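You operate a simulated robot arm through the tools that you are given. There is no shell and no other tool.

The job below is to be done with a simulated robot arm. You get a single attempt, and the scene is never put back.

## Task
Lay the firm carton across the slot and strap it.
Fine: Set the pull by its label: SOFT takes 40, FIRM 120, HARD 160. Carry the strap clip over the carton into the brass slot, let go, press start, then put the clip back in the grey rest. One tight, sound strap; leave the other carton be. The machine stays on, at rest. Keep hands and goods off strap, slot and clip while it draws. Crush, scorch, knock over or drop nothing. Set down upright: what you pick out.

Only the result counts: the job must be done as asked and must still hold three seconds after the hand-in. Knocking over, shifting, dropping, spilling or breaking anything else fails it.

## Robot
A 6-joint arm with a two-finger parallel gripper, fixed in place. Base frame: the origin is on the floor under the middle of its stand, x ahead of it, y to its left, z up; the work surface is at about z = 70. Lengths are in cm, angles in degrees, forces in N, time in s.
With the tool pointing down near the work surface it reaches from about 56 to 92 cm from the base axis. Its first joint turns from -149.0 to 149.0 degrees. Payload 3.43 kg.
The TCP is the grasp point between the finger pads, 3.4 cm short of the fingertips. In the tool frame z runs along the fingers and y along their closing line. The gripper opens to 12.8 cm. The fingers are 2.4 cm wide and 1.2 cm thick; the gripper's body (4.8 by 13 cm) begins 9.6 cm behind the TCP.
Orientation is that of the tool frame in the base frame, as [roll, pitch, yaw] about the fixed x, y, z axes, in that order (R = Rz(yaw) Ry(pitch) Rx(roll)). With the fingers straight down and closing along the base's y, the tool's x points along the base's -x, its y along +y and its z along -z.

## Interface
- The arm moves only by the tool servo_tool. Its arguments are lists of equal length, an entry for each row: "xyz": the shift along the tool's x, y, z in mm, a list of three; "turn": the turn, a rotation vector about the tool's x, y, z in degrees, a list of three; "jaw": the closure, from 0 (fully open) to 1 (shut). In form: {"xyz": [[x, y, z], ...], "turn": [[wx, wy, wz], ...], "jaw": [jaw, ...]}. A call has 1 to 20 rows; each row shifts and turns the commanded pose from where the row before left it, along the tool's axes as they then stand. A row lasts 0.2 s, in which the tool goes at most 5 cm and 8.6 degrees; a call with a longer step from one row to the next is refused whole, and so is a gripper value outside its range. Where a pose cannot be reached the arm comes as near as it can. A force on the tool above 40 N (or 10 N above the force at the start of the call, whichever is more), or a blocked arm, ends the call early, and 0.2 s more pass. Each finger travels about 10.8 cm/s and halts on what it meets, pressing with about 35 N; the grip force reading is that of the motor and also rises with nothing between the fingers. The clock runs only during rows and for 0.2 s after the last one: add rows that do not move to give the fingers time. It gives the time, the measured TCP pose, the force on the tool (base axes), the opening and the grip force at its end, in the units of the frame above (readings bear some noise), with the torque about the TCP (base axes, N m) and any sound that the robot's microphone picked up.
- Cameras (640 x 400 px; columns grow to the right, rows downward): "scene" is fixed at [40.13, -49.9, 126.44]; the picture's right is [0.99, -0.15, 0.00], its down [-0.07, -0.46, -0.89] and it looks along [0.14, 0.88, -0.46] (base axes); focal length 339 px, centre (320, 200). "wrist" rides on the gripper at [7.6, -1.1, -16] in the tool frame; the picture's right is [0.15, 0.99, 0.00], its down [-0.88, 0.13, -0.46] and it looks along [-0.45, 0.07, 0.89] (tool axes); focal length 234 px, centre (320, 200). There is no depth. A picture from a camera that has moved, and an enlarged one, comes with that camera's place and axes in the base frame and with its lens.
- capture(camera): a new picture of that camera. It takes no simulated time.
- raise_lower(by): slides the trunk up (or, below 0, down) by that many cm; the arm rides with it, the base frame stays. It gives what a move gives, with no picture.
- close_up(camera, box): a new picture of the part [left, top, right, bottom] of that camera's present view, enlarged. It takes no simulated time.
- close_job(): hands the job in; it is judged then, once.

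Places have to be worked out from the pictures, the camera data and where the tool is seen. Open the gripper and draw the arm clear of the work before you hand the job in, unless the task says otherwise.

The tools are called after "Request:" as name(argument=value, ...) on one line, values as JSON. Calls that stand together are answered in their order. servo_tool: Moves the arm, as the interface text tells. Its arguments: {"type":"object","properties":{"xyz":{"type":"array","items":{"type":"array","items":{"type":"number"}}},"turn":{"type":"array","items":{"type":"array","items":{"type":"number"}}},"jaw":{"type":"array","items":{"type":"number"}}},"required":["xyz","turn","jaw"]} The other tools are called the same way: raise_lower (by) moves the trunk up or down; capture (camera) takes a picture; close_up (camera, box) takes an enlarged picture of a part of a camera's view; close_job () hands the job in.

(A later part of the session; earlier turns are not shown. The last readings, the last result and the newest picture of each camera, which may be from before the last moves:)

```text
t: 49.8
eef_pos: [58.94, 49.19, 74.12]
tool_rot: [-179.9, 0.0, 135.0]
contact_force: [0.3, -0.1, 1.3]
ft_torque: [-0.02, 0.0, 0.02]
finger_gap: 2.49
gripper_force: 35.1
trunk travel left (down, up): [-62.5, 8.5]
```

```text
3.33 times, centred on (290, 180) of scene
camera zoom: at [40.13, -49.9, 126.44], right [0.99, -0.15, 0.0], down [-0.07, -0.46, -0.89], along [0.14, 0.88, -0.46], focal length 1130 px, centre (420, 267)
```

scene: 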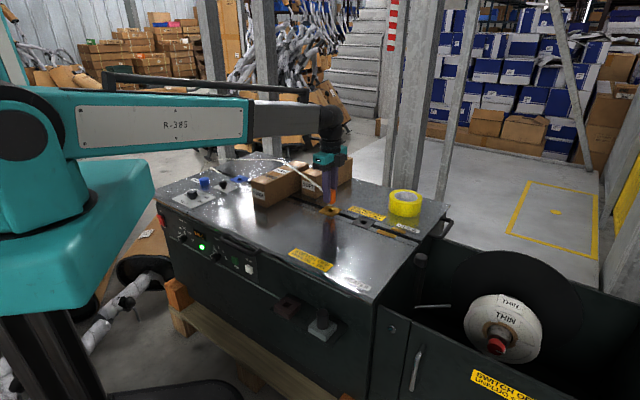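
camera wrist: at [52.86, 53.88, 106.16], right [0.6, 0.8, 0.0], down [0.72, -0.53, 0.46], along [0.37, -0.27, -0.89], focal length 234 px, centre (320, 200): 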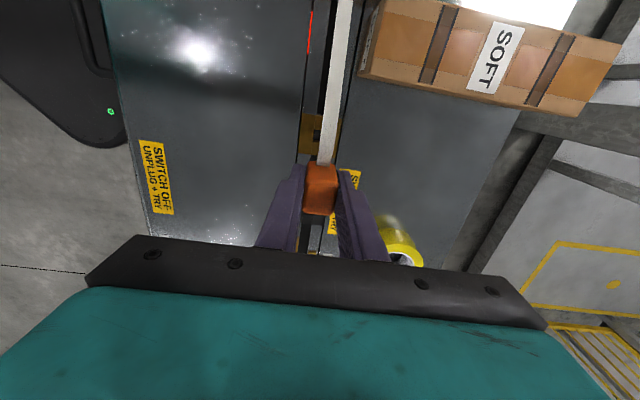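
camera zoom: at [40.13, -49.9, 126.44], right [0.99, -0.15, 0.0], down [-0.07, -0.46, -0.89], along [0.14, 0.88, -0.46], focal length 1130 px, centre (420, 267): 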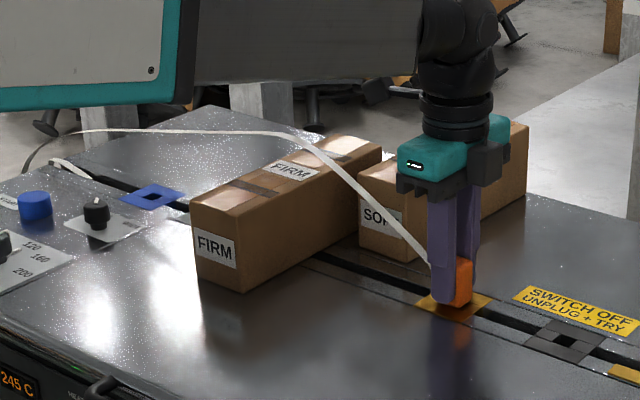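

The clip is seated in the brass slot (z 74.1, same as in the rest). I let go and lift straight up, keeping clear of the strap.

Request:
servo_tool(xyz=[[0, 0, 0], [0, 0, 0], [0, 0, 0], [0, 0, -15], [0, 0, -30], [0, 0, -40], [0, 0, -45], [0, 0, -45], [0, 0, -40], [0, 0, 0]], turn=[[0, 0, 0], [0, 0, 0], [0, 0, 0], [0, 0, 0], [0, 0, 0], [0, 0, 0], [0, 0, 0], [0, 0, 0], [0, 0, 0], [0, 0, 0]], jaw=[0.7, 0.55, 0.55, 0.55, 0.55, 0.55, 0.55, 0.55, 0.55, 0.55])

Request:
capture(camera="wrist")

Request:
capture(camera="scene")

Request:
close_up(camera="scene", box=[200, 120, 380, 240])

```text
t: 52.0
eef_pos: [58.86, 49.25, 95.79]
tool_rot: [180.0, 0.0, 135.1]
contact_force: [0.4, -0.4, 0.3]
ft_torque: [-0.03, -0.02, -0.01]
finger_gap: 5.76
gripper_force: 0.0
trunk travel left (down, up): [-62.5, 8.5]
```

```text
taken
camera wrist: at [52.63, 53.85, 111.65], right [0.6, 0.8, 0.0], down [0.72, -0.53, 0.46], along [0.37, -0.27, -0.89], focal length 234 px, centre (320, 200)
```

wrist: 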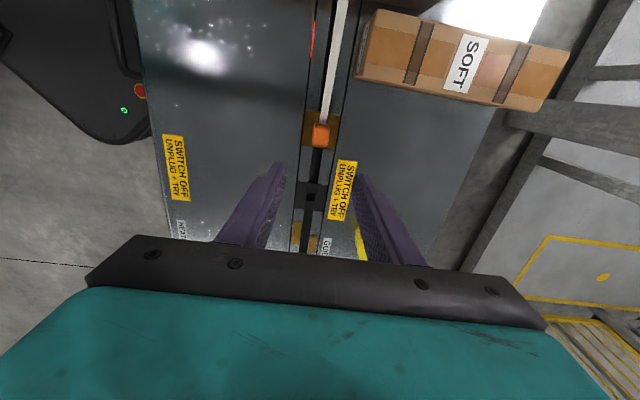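

```text
taken
```

scene: 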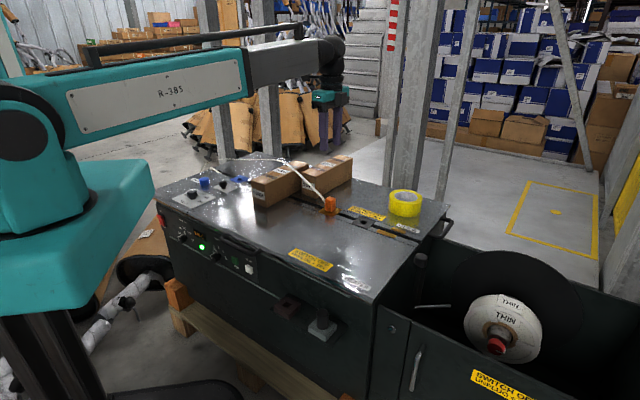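

```text
3.33 times, centred on (290, 180) of scene
camera zoom: at [40.13, -49.9, 126.44], right [0.99, -0.15, 0.0], down [-0.07, -0.46, -0.89], along [0.14, 0.88, -0.46], focal length 1130 px, centre (420, 267)
```

zoom: 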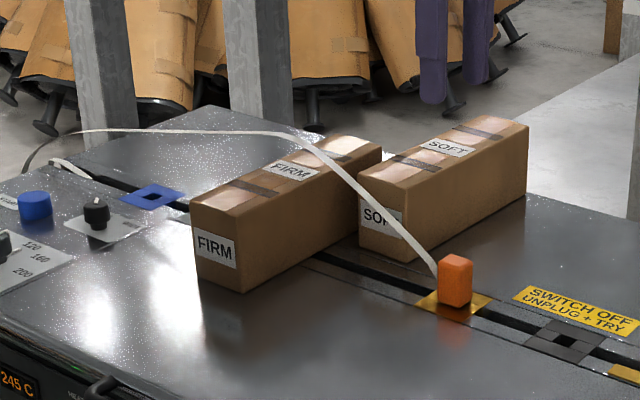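

The clip stands in the brass slot and the strap runs over the FIRM carton. I back off toward the front of the machine, then travel high to above the START button, closing the fingers for pressing.

Request:
servo_tool(xyz=[[0, -40, 0], [0, -40, 0], [0, -40, 0], [43, 0, 0], [43, 0, 0], [43, 0, 0], [43, 0, 0], [43, 0, 0], [43, 0, 0], [43, 0, 0], [43, 0, 0], [43, 0, 0], [43, 0, 0], [43, 0, 0], [43, 0, 0], [0, 0, 0]], turn=[[0, 0, 0], [0, 0, 0], [0, 0, 0], [0, 0, 0], [0, 0, 0], [0, 0, 0], [0, 0, 0], [0, 0, 0], [0, 0, 0], [0, 0, 0], [0, 0, 0], [0, 0, 0], [0, 0, 0], [0, 0, 0], [0, 0, 0], [0, 0, 0]], jaw=[0.6, 0.7, 0.8, 0.9, 1, 1, 1, 1, 1, 1, 1, 1, 1, 1, 1, 1])

Request:
servo_tool(xyz=[[0, 0, 0], [0, 0, 0], [0, 0, 0], [0, 0, 0], [0, 0, 0], [0, 0, 0], [0, 0, 0], [0, 0, 0], [0, 0, 0], [0, 0, 0], [0, 0, 0], [0, 0, 0]], turn=[[0, 0, -8.2], [0, 0, -8.2], [0, 0, -8.2], [0, 0, -8.2], [0, 0, -8.2], [0, 0, -8.2], [0, 0, -8.2], [0, 0, -8.2], [0, 0, -8.2], [0, 0, -8.2], [0, 0, -8], [0, 0, 0]], jaw=[1, 1, 1, 1, 1, 1, 1, 1, 1, 1, 1, 1])

Request:
capture(camera="wrist")

Request:
capture(camera="scene")

```text
t: 55.4
eef_pos: [13.85, 77.33, 95.54]
tool_rot: [-179.9, 0.0, 135.0]
contact_force: [-1.1, -0.1, -0.4]
ft_torque: [0.0, -0.01, 0.02]
finger_gap: 0.01
gripper_force: 32.8
trunk travel left (down, up): [-62.5, 8.5]
```

```text
t: 58.0
eef_pos: [14.03, 77.16, 95.67]
tool_rot: [-180.0, 0.1, -134.9]
contact_force: [0.5, 0.4, 0.0]
ft_torque: [-0.03, 0.02, 0.03]
finger_gap: 0.0
gripper_force: 33.2
trunk travel left (down, up): [-62.5, 8.5]
```

```text
taken
camera wrist: at [9.37, 71.15, 111.66], right [-0.8, 0.59, 0.0], down [0.53, 0.72, 0.46], along [0.27, 0.37, -0.89], focal length 234 px, centre (320, 200)
```

wrist: 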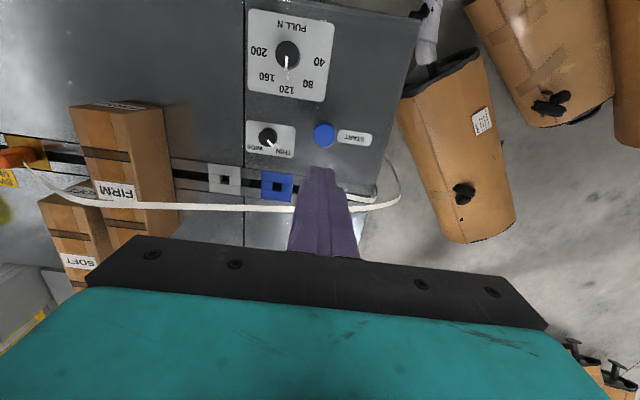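

```text
taken
```

scene: 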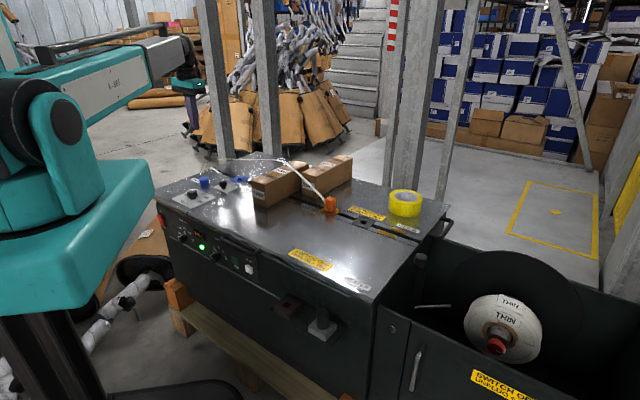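

The dial, brass clip and strap path all look right. I zoom on the START button to centre on it.

Request:
close_up(camera="wrist", box=[270, 90, 400, 190])

Request:
close_up(camera="wrist", box=[0, 80, 420, 290])

```text
4.00 times, centred on (335, 140) of wrist
camera zoom: at [9.37, 71.15, 111.66], right [-0.8, 0.59, 0.0], down [0.53, 0.72, 0.46], along [0.27, 0.37, -0.89], focal length 937 px, centre (260, 440)
```

zoom: 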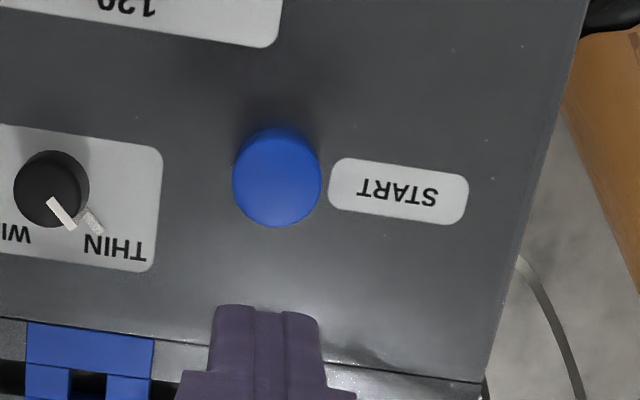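

```text
1.52 times, centred on (210, 185) of wrist
camera zoom: at [9.37, 71.15, 111.66], right [-0.8, 0.59, 0.0], down [0.53, 0.72, 0.46], along [0.27, 0.37, -0.89], focal length 357 px, centre (488, 223)
```

zoom: 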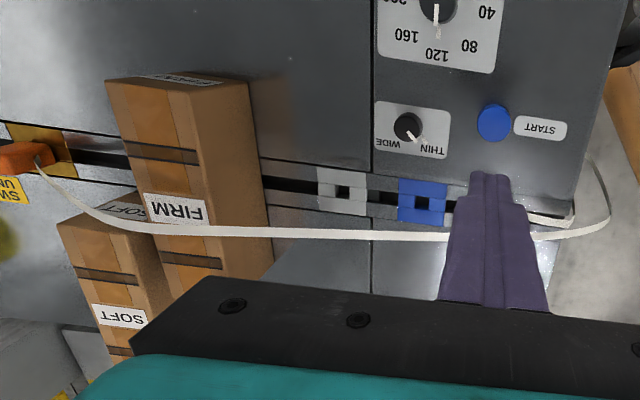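

START: centre about (13.7, 78.2), top z ≈ 72.3. The strap arch is about 9 cm behind it, well clear. I shift over it and descend to just above.

Request:
servo_tool(xyz=[[-4.5, 9, 20], [0, 0, 40], [0, 0, 40], [0, 0, 40], [0, 0, 35], [0, 0, 0]], turn=[[0, 0, 0], [0, 0, 0], [0, 0, 0], [0, 0, 0], [0, 0, 0], [0, 0, 0]], jaw=[1, 1, 1, 1, 1, 1])

Request:
capture(camera="wrist")

Request:
close_up(camera="scene", box=[140, 110, 300, 220])

```text
t: 59.4
eef_pos: [13.71, 78.08, 78.2]
tool_rot: [-179.9, 0.1, -134.9]
contact_force: [0.7, -0.2, 0.1]
ft_torque: [0.01, -0.02, -0.02]
finger_gap: 0.02
gripper_force: 33.1
trunk travel left (down, up): [-62.5, 8.5]
```

```text
taken
camera wrist: at [9.0, 71.88, 94.23], right [-0.8, 0.6, 0.0], down [0.53, 0.72, 0.46], along [0.27, 0.37, -0.89], focal length 234 px, centre (320, 200)
```

wrist: 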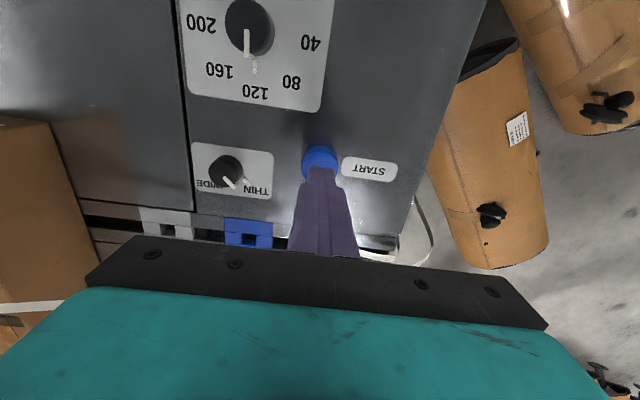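

```text
3.64 times, centred on (220, 165) of scene
camera zoom: at [40.13, -49.9, 126.44], right [0.99, -0.15, 0.0], down [-0.07, -0.46, -0.89], along [0.14, 0.88, -0.46], focal length 1232 px, centre (684, 327)
```

zoom: 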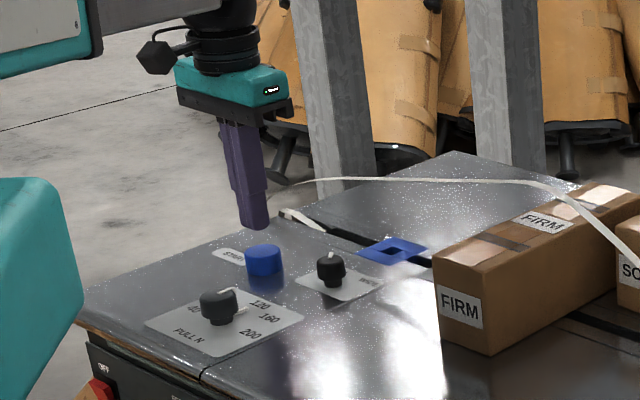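

The fingertips are about 2.5 cm above the button. I zoom both views to check centring.

Request:
close_up(camera="wrist", box=[270, 110, 370, 200])

Request:
close_up(camera="scene", box=[185, 150, 235, 190])

```text
4.44 times, centred on (320, 155) of wrist
camera zoom: at [9.0, 71.88, 94.23], right [-0.8, 0.6, 0.0], down [0.53, 0.72, 0.46], along [0.27, 0.37, -0.89], focal length 1041 px, centre (320, 400)
```

zoom: 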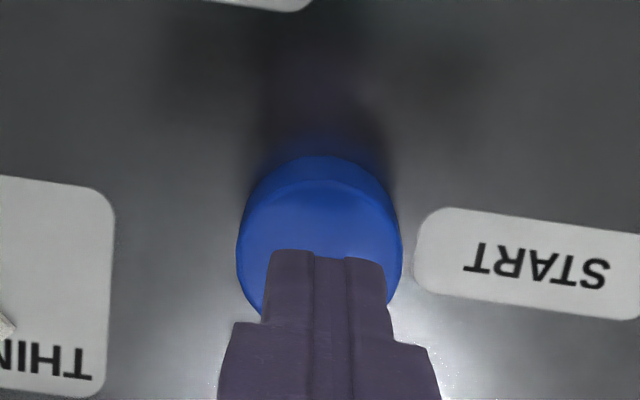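

```text
10.00 times, centred on (210, 170) of scene
camera zoom: at [40.13, -49.9, 126.44], right [0.99, -0.15, 0.0], down [-0.07, -0.46, -0.89], along [0.14, 0.88, -0.46], focal length 3390 px, centre (1420, 500)
```

zoom: 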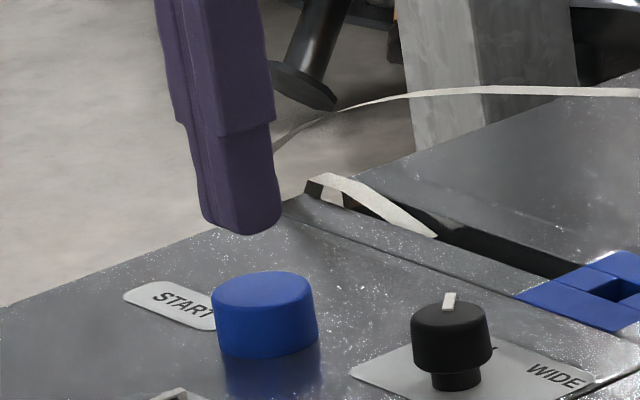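

The button is centred under the closed fingertips. Everything is set (120, THIN, carton, clip), so I press START gently and withdraw up and back at once.

Request:
servo_tool(xyz=[[0, 0, 15], [0, 0, 7], [0, 0, 3], [0, 0, 2], [0, 0, 2], [0, 0, 2], [0, 0, 2], [0, 0, -10], [0, 0, -30], [5, 0, -45], [20, 0, -40], [40, 0, -20]], turn=[[0, 0, 0], [0, 0, 0], [0, 0, 0], [0, 0, 0], [0, 0, 0], [0, 0, 0], [0, 0, 0], [0, 0, 0], [0, 0, 0], [0, 0, 0], [0, 0, 0], [0, 0, 0]], jaw=[1, 1, 1, 1, 1, 1, 1, 1, 1, 1, 1, 1])

Request:
capture(camera="scene")

Request:
capture(camera="wrist")

```text
t: 62.0
eef_pos: [9.12, 73.68, 89.32]
tool_rot: [180.0, 0.0, -135.0]
contact_force: [-1.0, 1.0, 0.1]
ft_torque: [0.01, -0.01, -0.04]
finger_gap: 0.02
gripper_force: 33.3
trunk travel left (down, up): [-62.5, 8.5]
heard: click
```

```text
taken
```

scene: 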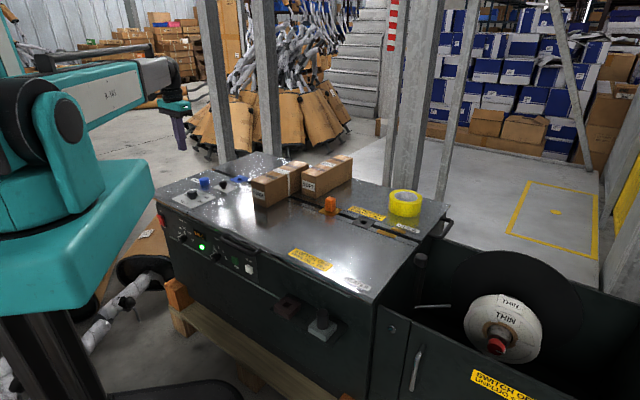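

```text
taken
camera wrist: at [4.44, 67.53, 105.18], right [-0.8, 0.6, 0.0], down [0.53, 0.72, 0.46], along [0.27, 0.37, -0.89], focal length 234 px, centre (320, 200)
```

wrist: 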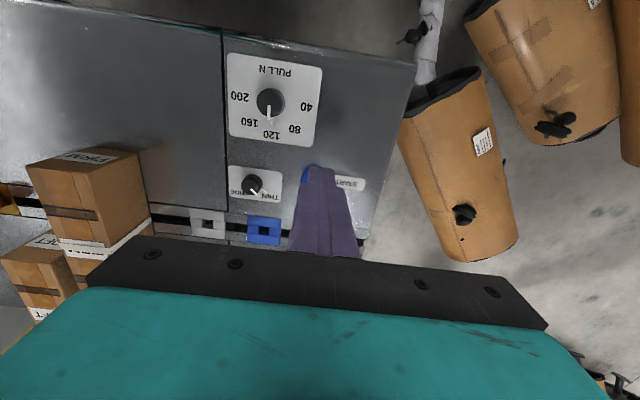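

A click was heard and the strap has been drawn round the carton. I hold still away from the work for a few seconds and look.

Request:
servo_tool(xyz=[[0, 0, 0], [0, 0, 0], [0, 0, 0], [0, 0, 0], [0, 0, 0], [0, 0, 0], [0, 0, 0], [0, 0, 0], [0, 0, 0], [0, 0, 0]], turn=[[0, 0, 0], [0, 0, 0], [0, 0, 0], [0, 0, 0], [0, 0, 0], [0, 0, 0], [0, 0, 0], [0, 0, 0], [0, 0, 0], [0, 0, 0]], jaw=[1, 1, 1, 1, 1, 1, 1, 1, 1, 1])

Request:
close_up(camera="scene", box=[200, 130, 380, 240])

Request:
close_up(camera="scene", box=[150, 200, 270, 280])

Request:
close_up(camera="scene", box=[150, 130, 270, 210])

```text
t: 64.2
eef_pos: [9.11, 73.7, 89.22]
tool_rot: [-180.0, 0.0, -135.0]
contact_force: [0.2, -0.2, 0.2]
ft_torque: [0.02, 0.01, 0.04]
finger_gap: 0.0
gripper_force: 32.7
trunk travel left (down, up): [-62.5, 8.5]
```

```text
3.56 times, centred on (290, 185) of scene
camera zoom: at [40.13, -49.9, 126.44], right [0.99, -0.15, 0.0], down [-0.07, -0.46, -0.89], along [0.14, 0.88, -0.46], focal length 1205 px, centre (427, 253)
```

zoom: 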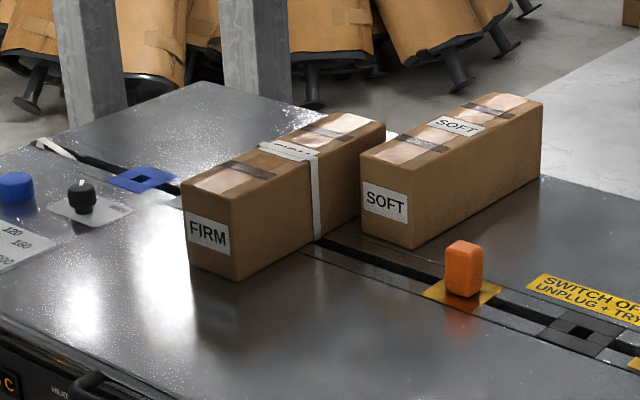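

```text
5.00 times, centred on (210, 240) of scene
camera zoom: at [40.13, -49.9, 126.44], right [0.99, -0.15, 0.0], down [-0.07, -0.46, -0.89], along [0.14, 0.88, -0.46], focal length 1695 px, centre (870, 0)
```

zoom: 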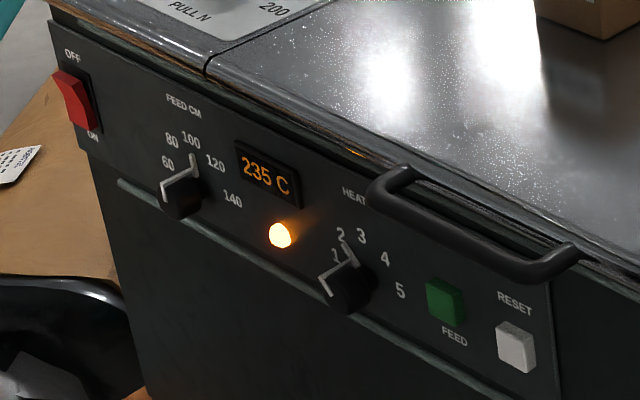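

```text
5.00 times, centred on (210, 170) of scene
camera zoom: at [40.13, -49.9, 126.44], right [0.99, -0.15, 0.0], down [-0.07, -0.46, -0.89], along [0.14, 0.88, -0.46], focal length 1695 px, centre (870, 350)
```

zoom: 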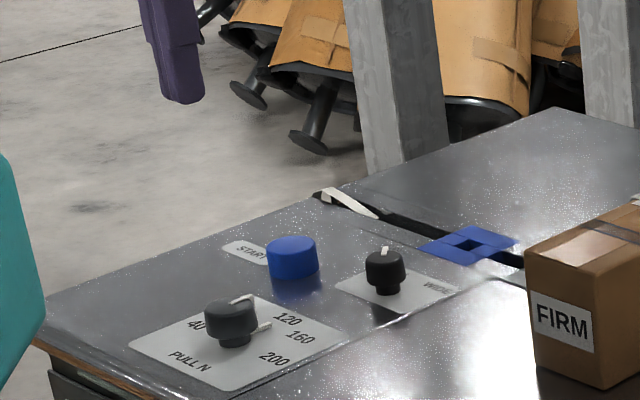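

The lamp is amber (machine working, 235 °C), and the strap lies tight round the carton's middle. I wait, hand well away, until the lamp goes green again.

Request:
servo_tool(xyz=[[0, 0, 0], [0, 0, 0], [0, 0, 0], [0, 0, 0], [0, 0, 0], [0, 0, 0], [0, 0, 0], [0, 0, 0], [0, 0, 0], [0, 0, 0], [0, 0, 0], [0, 0, 0], [0, 0, 0], [0, 0, 0], [0, 0, 0]], turn=[[0, 0, 0], [0, 0, 0], [0, 0, 0], [0, 0, 0], [0, 0, 0], [0, 0, 0], [0, 0, 0], [0, 0, 0], [0, 0, 0], [0, 0, 0], [0, 0, 0], [0, 0, 0], [0, 0, 0], [0, 0, 0], [0, 0, 0]], jaw=[1, 1, 1, 1, 1, 1, 1, 1, 1, 1, 1, 1, 1, 1, 1])

Request:
close_up(camera="scene", box=[150, 200, 270, 280])

Request:
close_up(camera="scene", box=[200, 130, 380, 240])

```text
t: 67.4
eef_pos: [9.17, 73.65, 89.15]
tool_rot: [-180.0, 0.0, -135.0]
contact_force: [0.5, -0.8, 0.1]
ft_torque: [0.03, -0.03, 0.05]
finger_gap: 0.01
gripper_force: 33.0
trunk travel left (down, up): [-62.5, 8.5]
```

```text
5.00 times, centred on (210, 240) of scene
camera zoom: at [40.13, -49.9, 126.44], right [0.99, -0.15, 0.0], down [-0.07, -0.46, -0.89], along [0.14, 0.88, -0.46], focal length 1695 px, centre (870, 0)
```

zoom: 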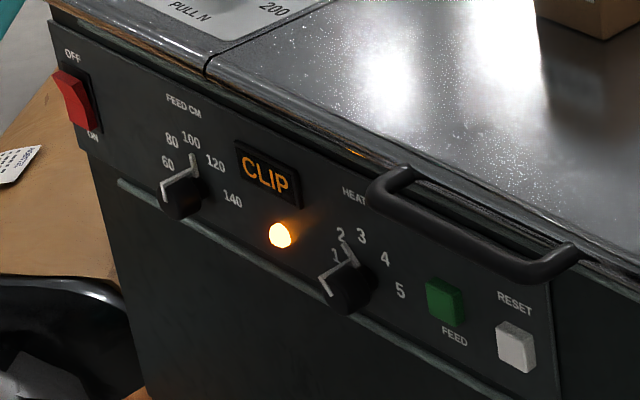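

```text
3.56 times, centred on (290, 185) of scene
camera zoom: at [40.13, -49.9, 126.44], right [0.99, -0.15, 0.0], down [-0.07, -0.46, -0.89], along [0.14, 0.88, -0.46], focal length 1205 px, centre (427, 253)
```

zoom: 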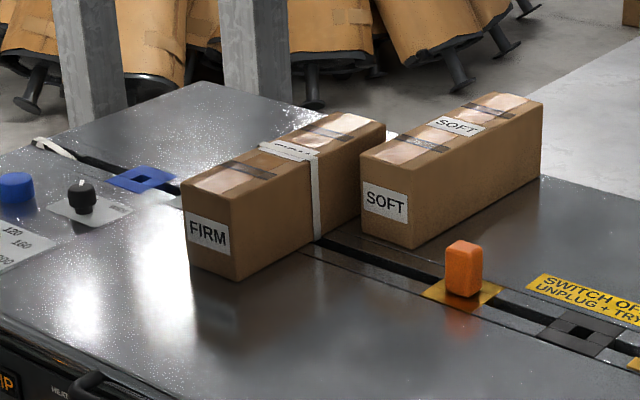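

The display now says CLIP: the draw and seal are done and it waits for the clip to go back. I travel high along the front to beside the brass slot and turn the tool for gripping across the slot.

Request:
servo_tool(xyz=[[0, 0, -35], [0, 0, -35], [0, -43, 0], [0, -44, 0], [0, -44, 0], [0, -44, 0], [0, -44, 0], [0, -44, 0], [0, -44, 0], [0, -44, 0], [0, -44, 0], [0, -44, 0], [0, -44, 0], [0, -42, 0], [0, 0, 0]], turn=[[0, 0, 0], [0, 0, 0], [0, 0, 0], [0, 0, 0], [0, 0, 0], [0, 0, 0], [0, 0, 0], [0, 0, 0], [0, 0, 0], [0, 0, 0], [0, 0, 0], [0, 0, 0], [0, 0, 0], [0, 0, 0], [0, 0, 0]], jaw=[1, 0.9, 0.8, 0.7, 0.6, 0.5, 0.45, 0.45, 0.45, 0.45, 0.45, 0.45, 0.45, 0.45, 0.45])

Request:
servo_tool(xyz=[[0, 0, 0], [0, 0, 0], [0, 0, 0], [0, 0, 0], [0, 0, 0], [0, 0, 0], [0, 0, 0], [0, 0, 0], [0, 0, 0], [0, 0, 0], [0, 0, 0], [0, 40, 0], [0, 45, 0], [0, 45, 0], [0, 45, 0], [0, 0, 0]], turn=[[0, 0, 8.2], [0, 0, 8.2], [0, 0, 8.2], [0, 0, 8.2], [0, 0, 8.2], [0, 0, 8.2], [0, 0, 8.2], [0, 0, 8.2], [0, 0, 8.2], [0, 0, 8.2], [0, 0, 8], [0, 0, 0], [0, 0, 0], [0, 0, 0], [0, 0, 0], [0, 0, 0]], jaw=[0.45, 0.45, 0.45, 0.45, 0.45, 0.45, 0.45, 0.45, 0.45, 0.45, 0.45, 0.45, 0.45, 0.45, 0.45, 0.45])

Request:
capture(camera="wrist")

Request:
capture(camera="scene")

```text
t: 70.6
eef_pos: [46.23, 36.53, 96.48]
tool_rot: [-179.9, 0.0, -134.9]
contact_force: [-0.2, -0.6, 0.5]
ft_torque: [0.02, 0.02, 0.02]
finger_gap: 7.05
gripper_force: 0.0
trunk travel left (down, up): [-62.5, 8.5]
```

```text
t: 74.0
eef_pos: [58.75, 48.91, 96.5]
tool_rot: [180.0, 0.0, 135.0]
contact_force: [-0.6, 0.6, -0.5]
ft_torque: [-0.01, -0.01, -0.01]
finger_gap: 7.05
gripper_force: 0.1
trunk travel left (down, up): [-62.5, 8.5]
```

```text
taken
camera wrist: at [52.43, 53.52, 112.44], right [0.6, 0.8, 0.0], down [0.72, -0.53, 0.46], along [0.37, -0.27, -0.89], focal length 234 px, centre (320, 200)
```

wrist: 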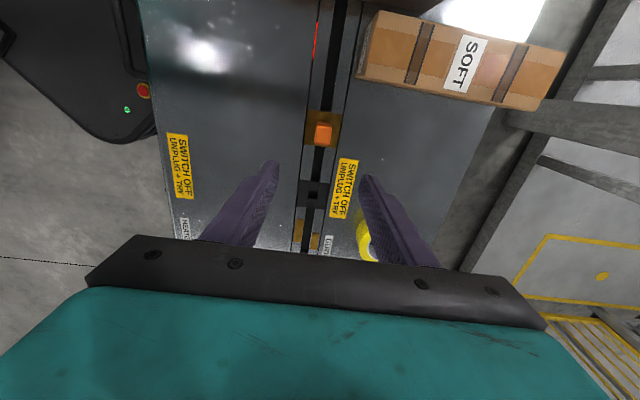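

```text
taken
```

scene: 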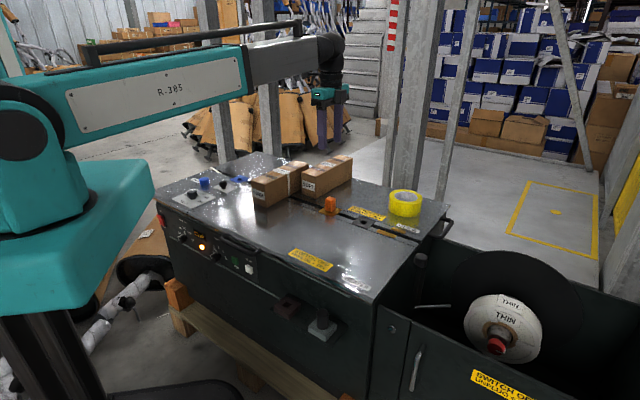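

I zoom on the clip to fine-tune before going down.

Request:
close_up(camera="wrist", box=[270, 80, 370, 180])

Request:
close_up(camera="scene", box=[230, 150, 350, 220])

```text
4.00 times, centred on (320, 130) of wrist
camera zoom: at [52.43, 53.52, 112.44], right [0.6, 0.8, 0.0], down [0.72, -0.53, 0.46], along [0.37, -0.27, -0.89], focal length 937 px, centre (320, 480)
```

zoom: 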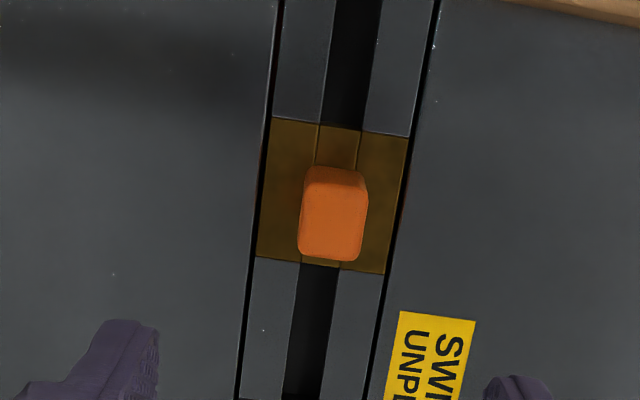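

```text
5.33 times, centred on (290, 185) of scene
camera zoom: at [40.13, -49.9, 126.44], right [0.99, -0.15, 0.0], down [-0.07, -0.46, -0.89], along [0.14, 0.88, -0.46], focal length 1808 px, centre (480, 280)
```

zoom: 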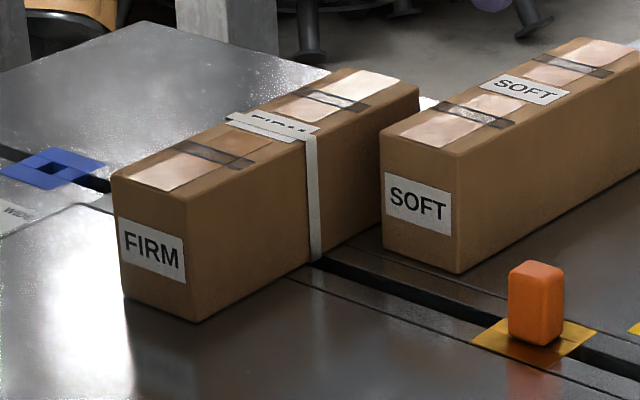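

The clip is about 5 mm further along e2 than the TCP. I correct and descend partway, then recheck.

Request:
servo_tool(xyz=[[-1, 5, 20], [0, 0, 40], [0, 0, 45], [0, 0, 45], [0, 0, 5], [0, 0, 0]], turn=[[0, 0, 0], [0, 0, 0], [0, 0, 0], [0, 0, 0], [0, 0, 0], [0, 0, 0]], jaw=[0.45, 0.45, 0.45, 0.45, 0.45, 0.45])

Request:
close_up(camera="wrist", box=[250, 90, 390, 230])

Request:
close_up(camera="scene", box=[270, 140, 390, 230])

```text
t: 75.4
eef_pos: [58.93, 49.07, 80.77]
tool_rot: [-179.9, 0.0, 135.0]
contact_force: [0.0, 0.3, -0.2]
ft_torque: [0.0, 0.02, 0.01]
finger_gap: 7.06
gripper_force: 0.0
trunk travel left (down, up): [-62.5, 8.5]
```

```text
2.86 times, centred on (320, 160) of wrist
camera zoom: at [52.75, 53.75, 96.74], right [0.6, 0.8, 0.0], down [0.71, -0.53, 0.46], along [0.37, -0.27, -0.89], focal length 669 px, centre (320, 314)
```

zoom: 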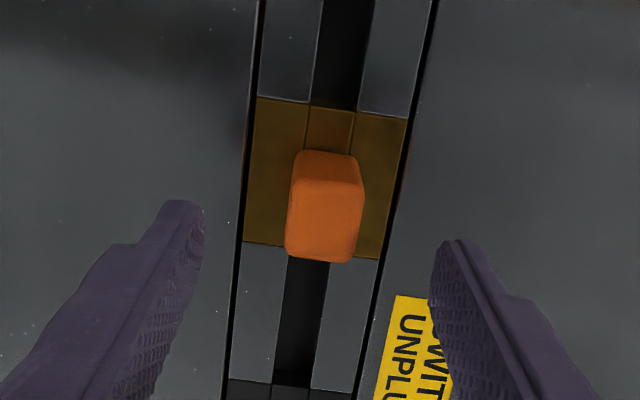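

```text
4.44 times, centred on (330, 185) of scene
camera zoom: at [40.13, -49.9, 126.44], right [0.99, -0.15, 0.0], down [-0.07, -0.46, -0.89], along [0.14, 0.88, -0.46], focal length 1506 px, centre (276, 267)
```

zoom: 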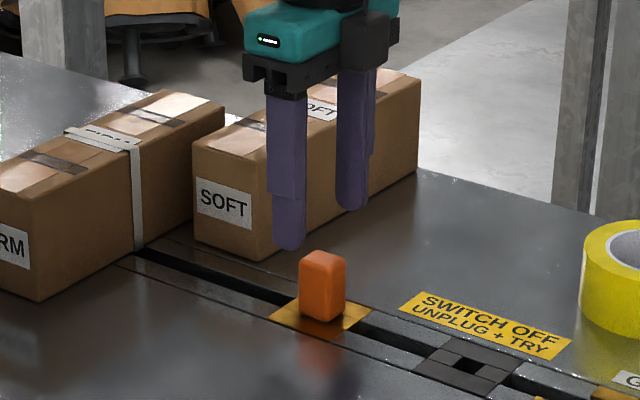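

Alignment matches the first pick to about 1 mm. I descend and close on the clip.

Request:
servo_tool(xyz=[[0, 1, 25], [0, 0, 22], [0, 0, 14], [0, 0, 4.5], [0, 0, 0], [0, 0, 0], [0, 0, 0], [0, 0, 0], [0, 0, 0], [0, 0, 0]], turn=[[0, 0, 0], [0, 0, 0], [0, 0, 0], [0, 0, 0], [0, 0, 0], [0, 0, 0], [0, 0, 0], [0, 0, 0], [0, 0, 0], [0, 0, 0]], jaw=[0.45, 0.45, 0.45, 0.45, 0.45, 0.6, 0.75, 0.9, 0.95, 0.95])

Request:
close_up(camera="wrist", box=[220, 80, 420, 260])

Request:
close_up(camera="scene", box=[270, 140, 390, 230])

```text
t: 77.6
eef_pos: [59.1, 49.15, 74.32]
tool_rot: [180.0, 0.1, 134.9]
contact_force: [0.4, 0.2, -0.6]
ft_torque: [0.0, 0.01, -0.01]
finger_gap: 2.48
gripper_force: 34.9
trunk travel left (down, up): [-62.5, 8.5]
```

```text
2.22 times, centred on (320, 170) of wrist
camera zoom: at [52.81, 53.78, 90.26], right [0.6, 0.8, 0.0], down [0.72, -0.53, 0.46], along [0.37, -0.27, -0.89], focal length 520 px, centre (320, 267)
```

zoom: 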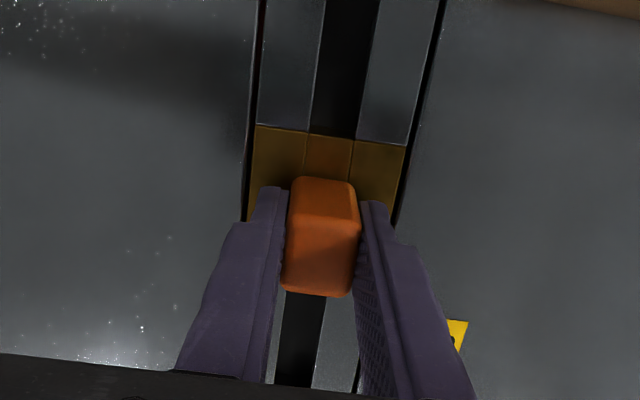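

```text
4.44 times, centred on (330, 185) of scene
camera zoom: at [40.13, -49.9, 126.44], right [0.99, -0.15, 0.0], down [-0.07, -0.46, -0.89], along [0.14, 0.88, -0.46], focal length 1506 px, centre (276, 267)
```

zoom: 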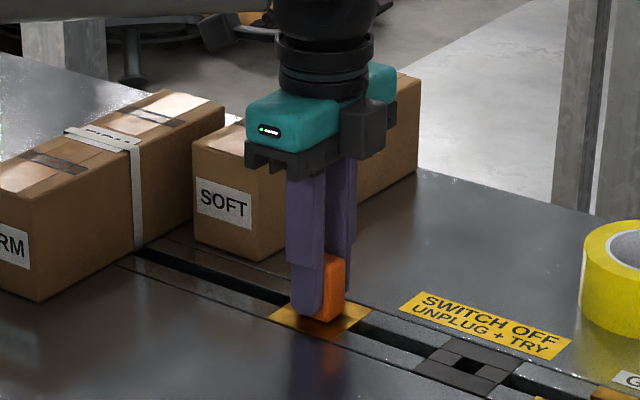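

Clip gripped again at 2.48 cm. I lift it straight up above carton height.

Request:
servo_tool(xyz=[[0, 0, -5], [0, 0, -10], [0, 0, -20], [0, 0, -30], [0, 0, -35], [0, 0, -35], [0, 0, -25], [0, 0, 0]], turn=[[0, 0, 0], [0, 0, 0], [0, 0, 0], [0, 0, 0], [0, 0, 0], [0, 0, 0], [0, 0, 0], [0, 0, 0]], jaw=[0.95, 0.95, 0.95, 0.95, 0.95, 0.95, 0.95, 0.95])

Request:
close_up(camera="scene", box=[250, 120, 390, 230])

Request:
close_up(camera="wrist", box=[220, 80, 420, 260])

```text
t: 79.4
eef_pos: [58.98, 49.34, 90.46]
tool_rot: [-179.9, -0.1, 135.0]
contact_force: [-0.8, -0.6, 0.0]
ft_torque: [-0.05, 0.03, -0.01]
finger_gap: 2.51
gripper_force: 34.8
trunk travel left (down, up): [-62.5, 8.5]
```

```text
3.64 times, centred on (320, 175) of scene
camera zoom: at [40.13, -49.9, 126.44], right [0.99, -0.15, 0.0], down [-0.07, -0.46, -0.89], along [0.14, 0.88, -0.46], focal length 1232 px, centre (320, 291)
```

zoom: 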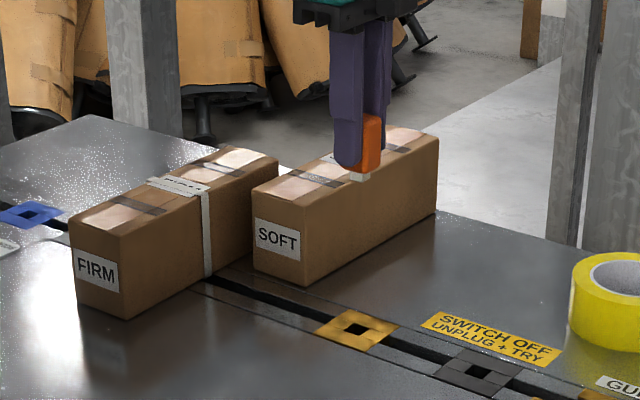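

```text
2.22 times, centred on (320, 170) of wrist
camera zoom: at [52.85, 53.78, 106.44], right [0.6, 0.8, 0.0], down [0.72, -0.53, 0.46], along [0.37, -0.27, -0.89], focal length 520 px, centre (320, 267)
```

zoom: 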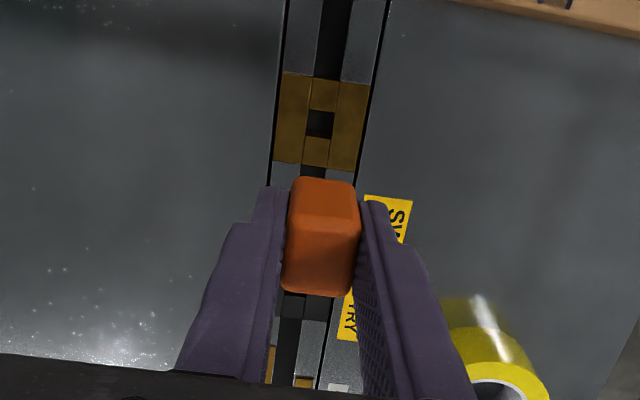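

The clip is free of the brass slot. The empty brass hole appears at (320,122) in this zoom, which I will use as the alignment reference over the rest. I carry the clip back along the slot line at this height.

Request:
servo_tool(xyz=[[10, 0, 0], [22, 0, 0], [30, 0, 0], [30, 0, 0], [30, 0, 0], [30, 0, 0], [30, 0, 0], [30, 0, 0], [30, 0, 0], [30, 0, 0], [30, 0, 0], [25, 0, 0], [16, 0, 0], [8, 0, 0], [0, 0, 0]], turn=[[0, 0, 0], [0, 0, 0], [0, 0, 0], [0, 0, 0], [0, 0, 0], [0, 0, 0], [0, 0, 0], [0, 0, 0], [0, 0, 0], [0, 0, 0], [0, 0, 0], [0, 0, 0], [0, 0, 0], [0, 0, 0], [0, 0, 0]], jaw=[0.95, 0.95, 0.95, 0.95, 0.95, 0.95, 0.95, 0.95, 0.95, 0.95, 0.95, 0.95, 0.95, 0.95, 0.95])

Request:
close_up(camera="wrist", box=[220, 80, 420, 260])

Request:
close_up(camera="scene", box=[170, 90, 350, 210])

```text
t: 82.6
eef_pos: [34.21, 74.0, 90.33]
tool_rot: [-180.0, 0.0, 135.0]
contact_force: [0.1, 0.4, -1.1]
ft_torque: [0.02, -0.03, -0.01]
finger_gap: 2.5
gripper_force: 35.2
trunk travel left (down, up): [-62.5, 8.5]
```

```text
2.22 times, centred on (320, 170) of wrist
camera zoom: at [28.02, 78.66, 106.35], right [0.6, 0.8, 0.0], down [0.71, -0.53, 0.46], along [0.37, -0.27, -0.89], focal length 520 px, centre (320, 267)
```

zoom: 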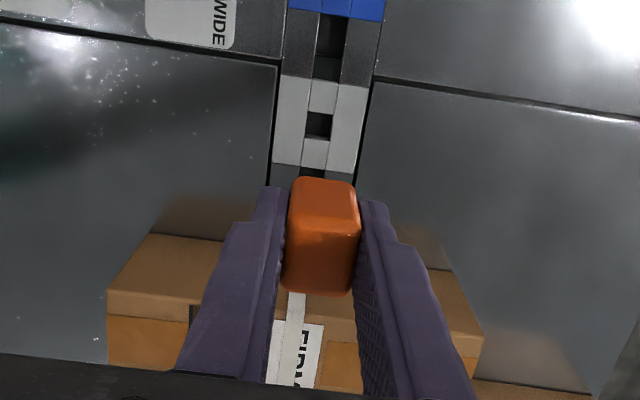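

```text
3.33 times, centred on (260, 150) of scene
camera zoom: at [40.13, -49.9, 126.44], right [0.99, -0.15, 0.0], down [-0.07, -0.46, -0.89], along [0.14, 0.88, -0.46], focal length 1130 px, centre (520, 367)
```

zoom: 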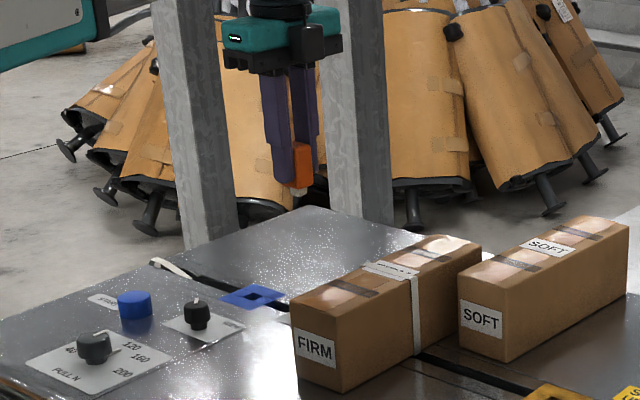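

The rest hole appears at nearly the same reference pixel. I zoom further to judge the remaining offset.

Request:
close_up(camera="wrist", box=[290, 100, 350, 160])

Request:
close_up(camera="scene", box=[220, 120, 280, 180])

```text
6.67 times, centred on (320, 130) of wrist
camera zoom: at [28.02, 78.66, 106.35], right [0.6, 0.8, 0.0], down [0.71, -0.53, 0.46], along [0.37, -0.27, -0.89], focal length 1561 px, centre (320, 667)
```

zoom: 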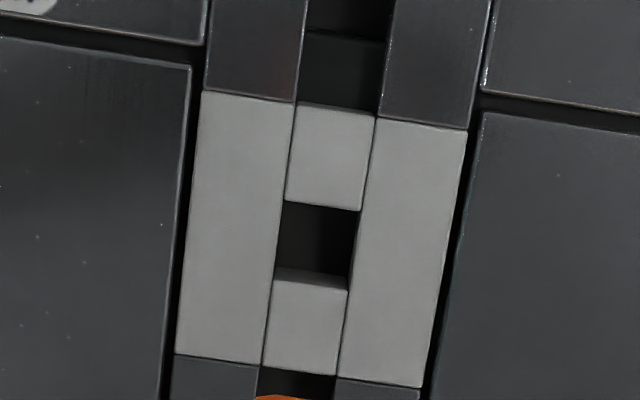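

```text
6.67 times, centred on (250, 150) of scene
camera zoom: at [40.13, -49.9, 126.44], right [0.99, -0.15, 0.0], down [-0.07, -0.46, -0.89], along [0.14, 0.88, -0.46], focal length 2260 px, centre (787, 533)
```

zoom: 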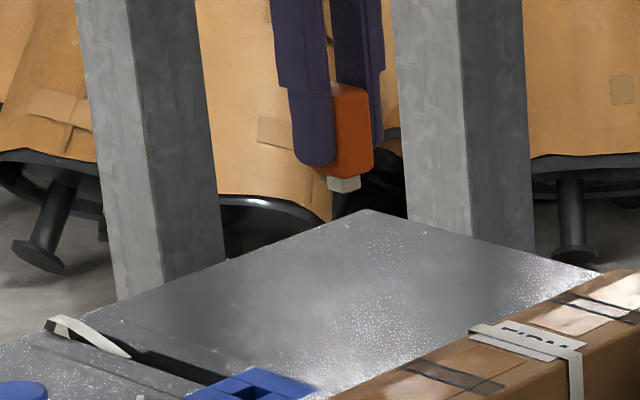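

The clip sits about 2 mm toward -e1 relative to the rest hole (the strap pull nudged it in the brass hole), so I correct by 2 mm and descend to just above the rest.

Request:
servo_tool(xyz=[[-2, -0.4, 15], [0, 0, 30], [0, 0, 35], [0, 0, 30], [0, 0, 15], [0, 0, 5], [0, 0, 0]], turn=[[0, 0, 0], [0, 0, 0], [0, 0, 0], [0, 0, 0], [0, 0, 0], [0, 0, 0], [0, 0, 0]], jaw=[0.95, 0.95, 0.95, 0.95, 0.95, 0.95, 0.95])

Request:
close_up(camera="wrist", box=[240, 50, 420, 260])

Request:
close_up(camera="scene", box=[210, 130, 290, 190])

```text
t: 84.2
eef_pos: [34.5, 73.94, 77.19]
tool_rot: [180.0, 0.0, 135.0]
contact_force: [-0.1, 0.3, -1.0]
ft_torque: [-0.02, 0.0, 0.0]
finger_gap: 2.47
gripper_force: 34.8
trunk travel left (down, up): [-62.5, 8.5]
```

```text
1.90 times, centred on (330, 155) of wrist
camera zoom: at [28.23, 78.54, 93.21], right [0.6, 0.8, 0.0], down [0.72, -0.53, 0.46], along [0.37, -0.27, -0.89], focal length 446 px, centre (301, 286)
```

zoom: 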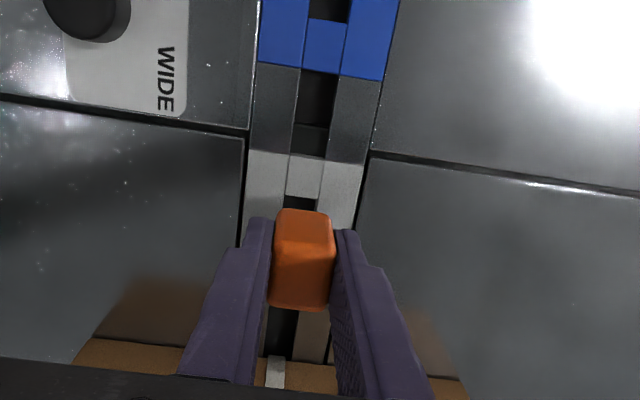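

```text
6.67 times, centred on (250, 160) of scene
camera zoom: at [40.13, -49.9, 126.44], right [0.99, -0.15, 0.0], down [-0.07, -0.46, -0.89], along [0.14, 0.88, -0.46], focal length 2260 px, centre (787, 467)
```

zoom: 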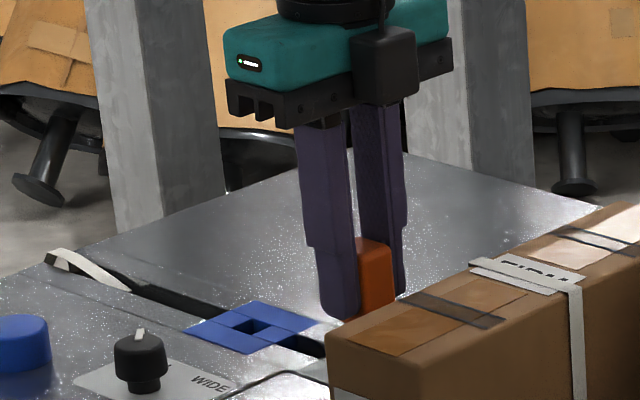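

The view over the rest matches the one just before the brass insertion. I lower slowly, watching the force.

Request:
servo_tool(xyz=[[0, 0, 8], [0, 0, 6], [0, 0, 4], [0, 0, 3], [0, 0, 0]], turn=[[0, 0, 0], [0, 0, 0], [0, 0, 0], [0, 0, 0], [0, 0, 0]], jaw=[0.95, 0.95, 0.95, 0.95, 0.95])

Request:
close_up(camera="wrist", box=[240, 50, 420, 260])

```text
t: 85.4
eef_pos: [34.25, 73.96, 75.27]
tool_rot: [-180.0, -0.1, 135.0]
contact_force: [0.1, -0.1, -0.2]
ft_torque: [0.0, 0.01, 0.02]
finger_gap: 2.49
gripper_force: 35.0
trunk travel left (down, up): [-62.5, 8.5]
```

```text
1.90 times, centred on (330, 155) of wrist
camera zoom: at [28.08, 78.52, 91.2], right [0.6, 0.8, 0.0], down [0.72, -0.53, 0.46], along [0.37, -0.27, -0.89], focal length 446 px, centre (301, 286)
```

zoom: 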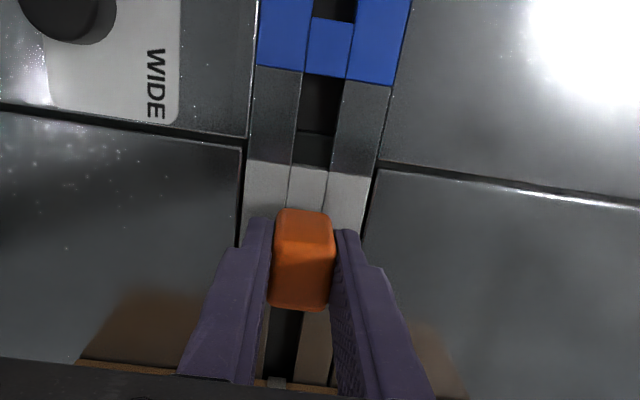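

No contact force so far. I lower the remaining centimetre in small steps.

Request:
servo_tool(xyz=[[0, 0, 3], [0, 0, 3], [0, 0, 2], [0, 0, 1.3], [0, 0, 0]], turn=[[0, 0, 0], [0, 0, 0], [0, 0, 0], [0, 0, 0], [0, 0, 0]], jaw=[0.95, 0.95, 0.95, 0.95, 0.95])

Request:
close_up(camera="wrist", box=[240, 50, 420, 260])

Request:
close_up(camera="scene", box=[210, 130, 290, 190])

```text
t: 86.6
eef_pos: [34.29, 73.9, 74.3]
tool_rot: [-180.0, 0.0, 135.0]
contact_force: [-0.2, 0.8, -0.4]
ft_torque: [0.02, 0.0, -0.01]
finger_gap: 2.5
gripper_force: 35.4
trunk travel left (down, up): [-62.5, 8.5]
```

```text
1.90 times, centred on (330, 155) of wrist
camera zoom: at [28.05, 78.49, 90.27], right [0.6, 0.8, 0.0], down [0.72, -0.53, 0.46], along [0.37, -0.27, -0.89], focal length 446 px, centre (301, 286)
```

zoom: 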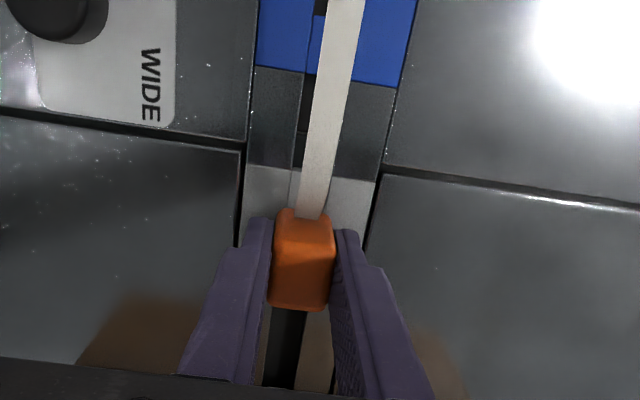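

```text
6.67 times, centred on (250, 160) of scene
camera zoom: at [40.13, -49.9, 126.44], right [0.99, -0.15, 0.0], down [-0.07, -0.46, -0.89], along [0.14, 0.88, -0.46], focal length 2260 px, centre (787, 467)
```

zoom: 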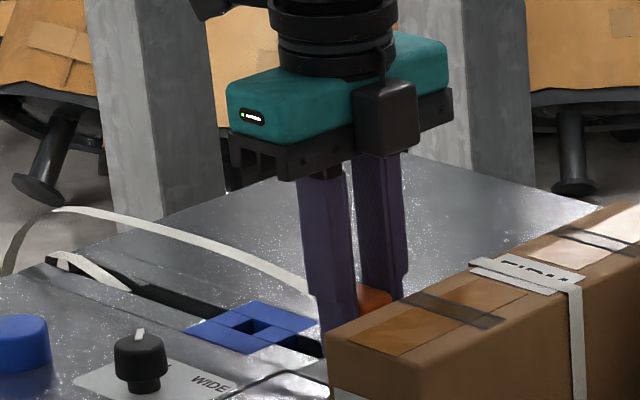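

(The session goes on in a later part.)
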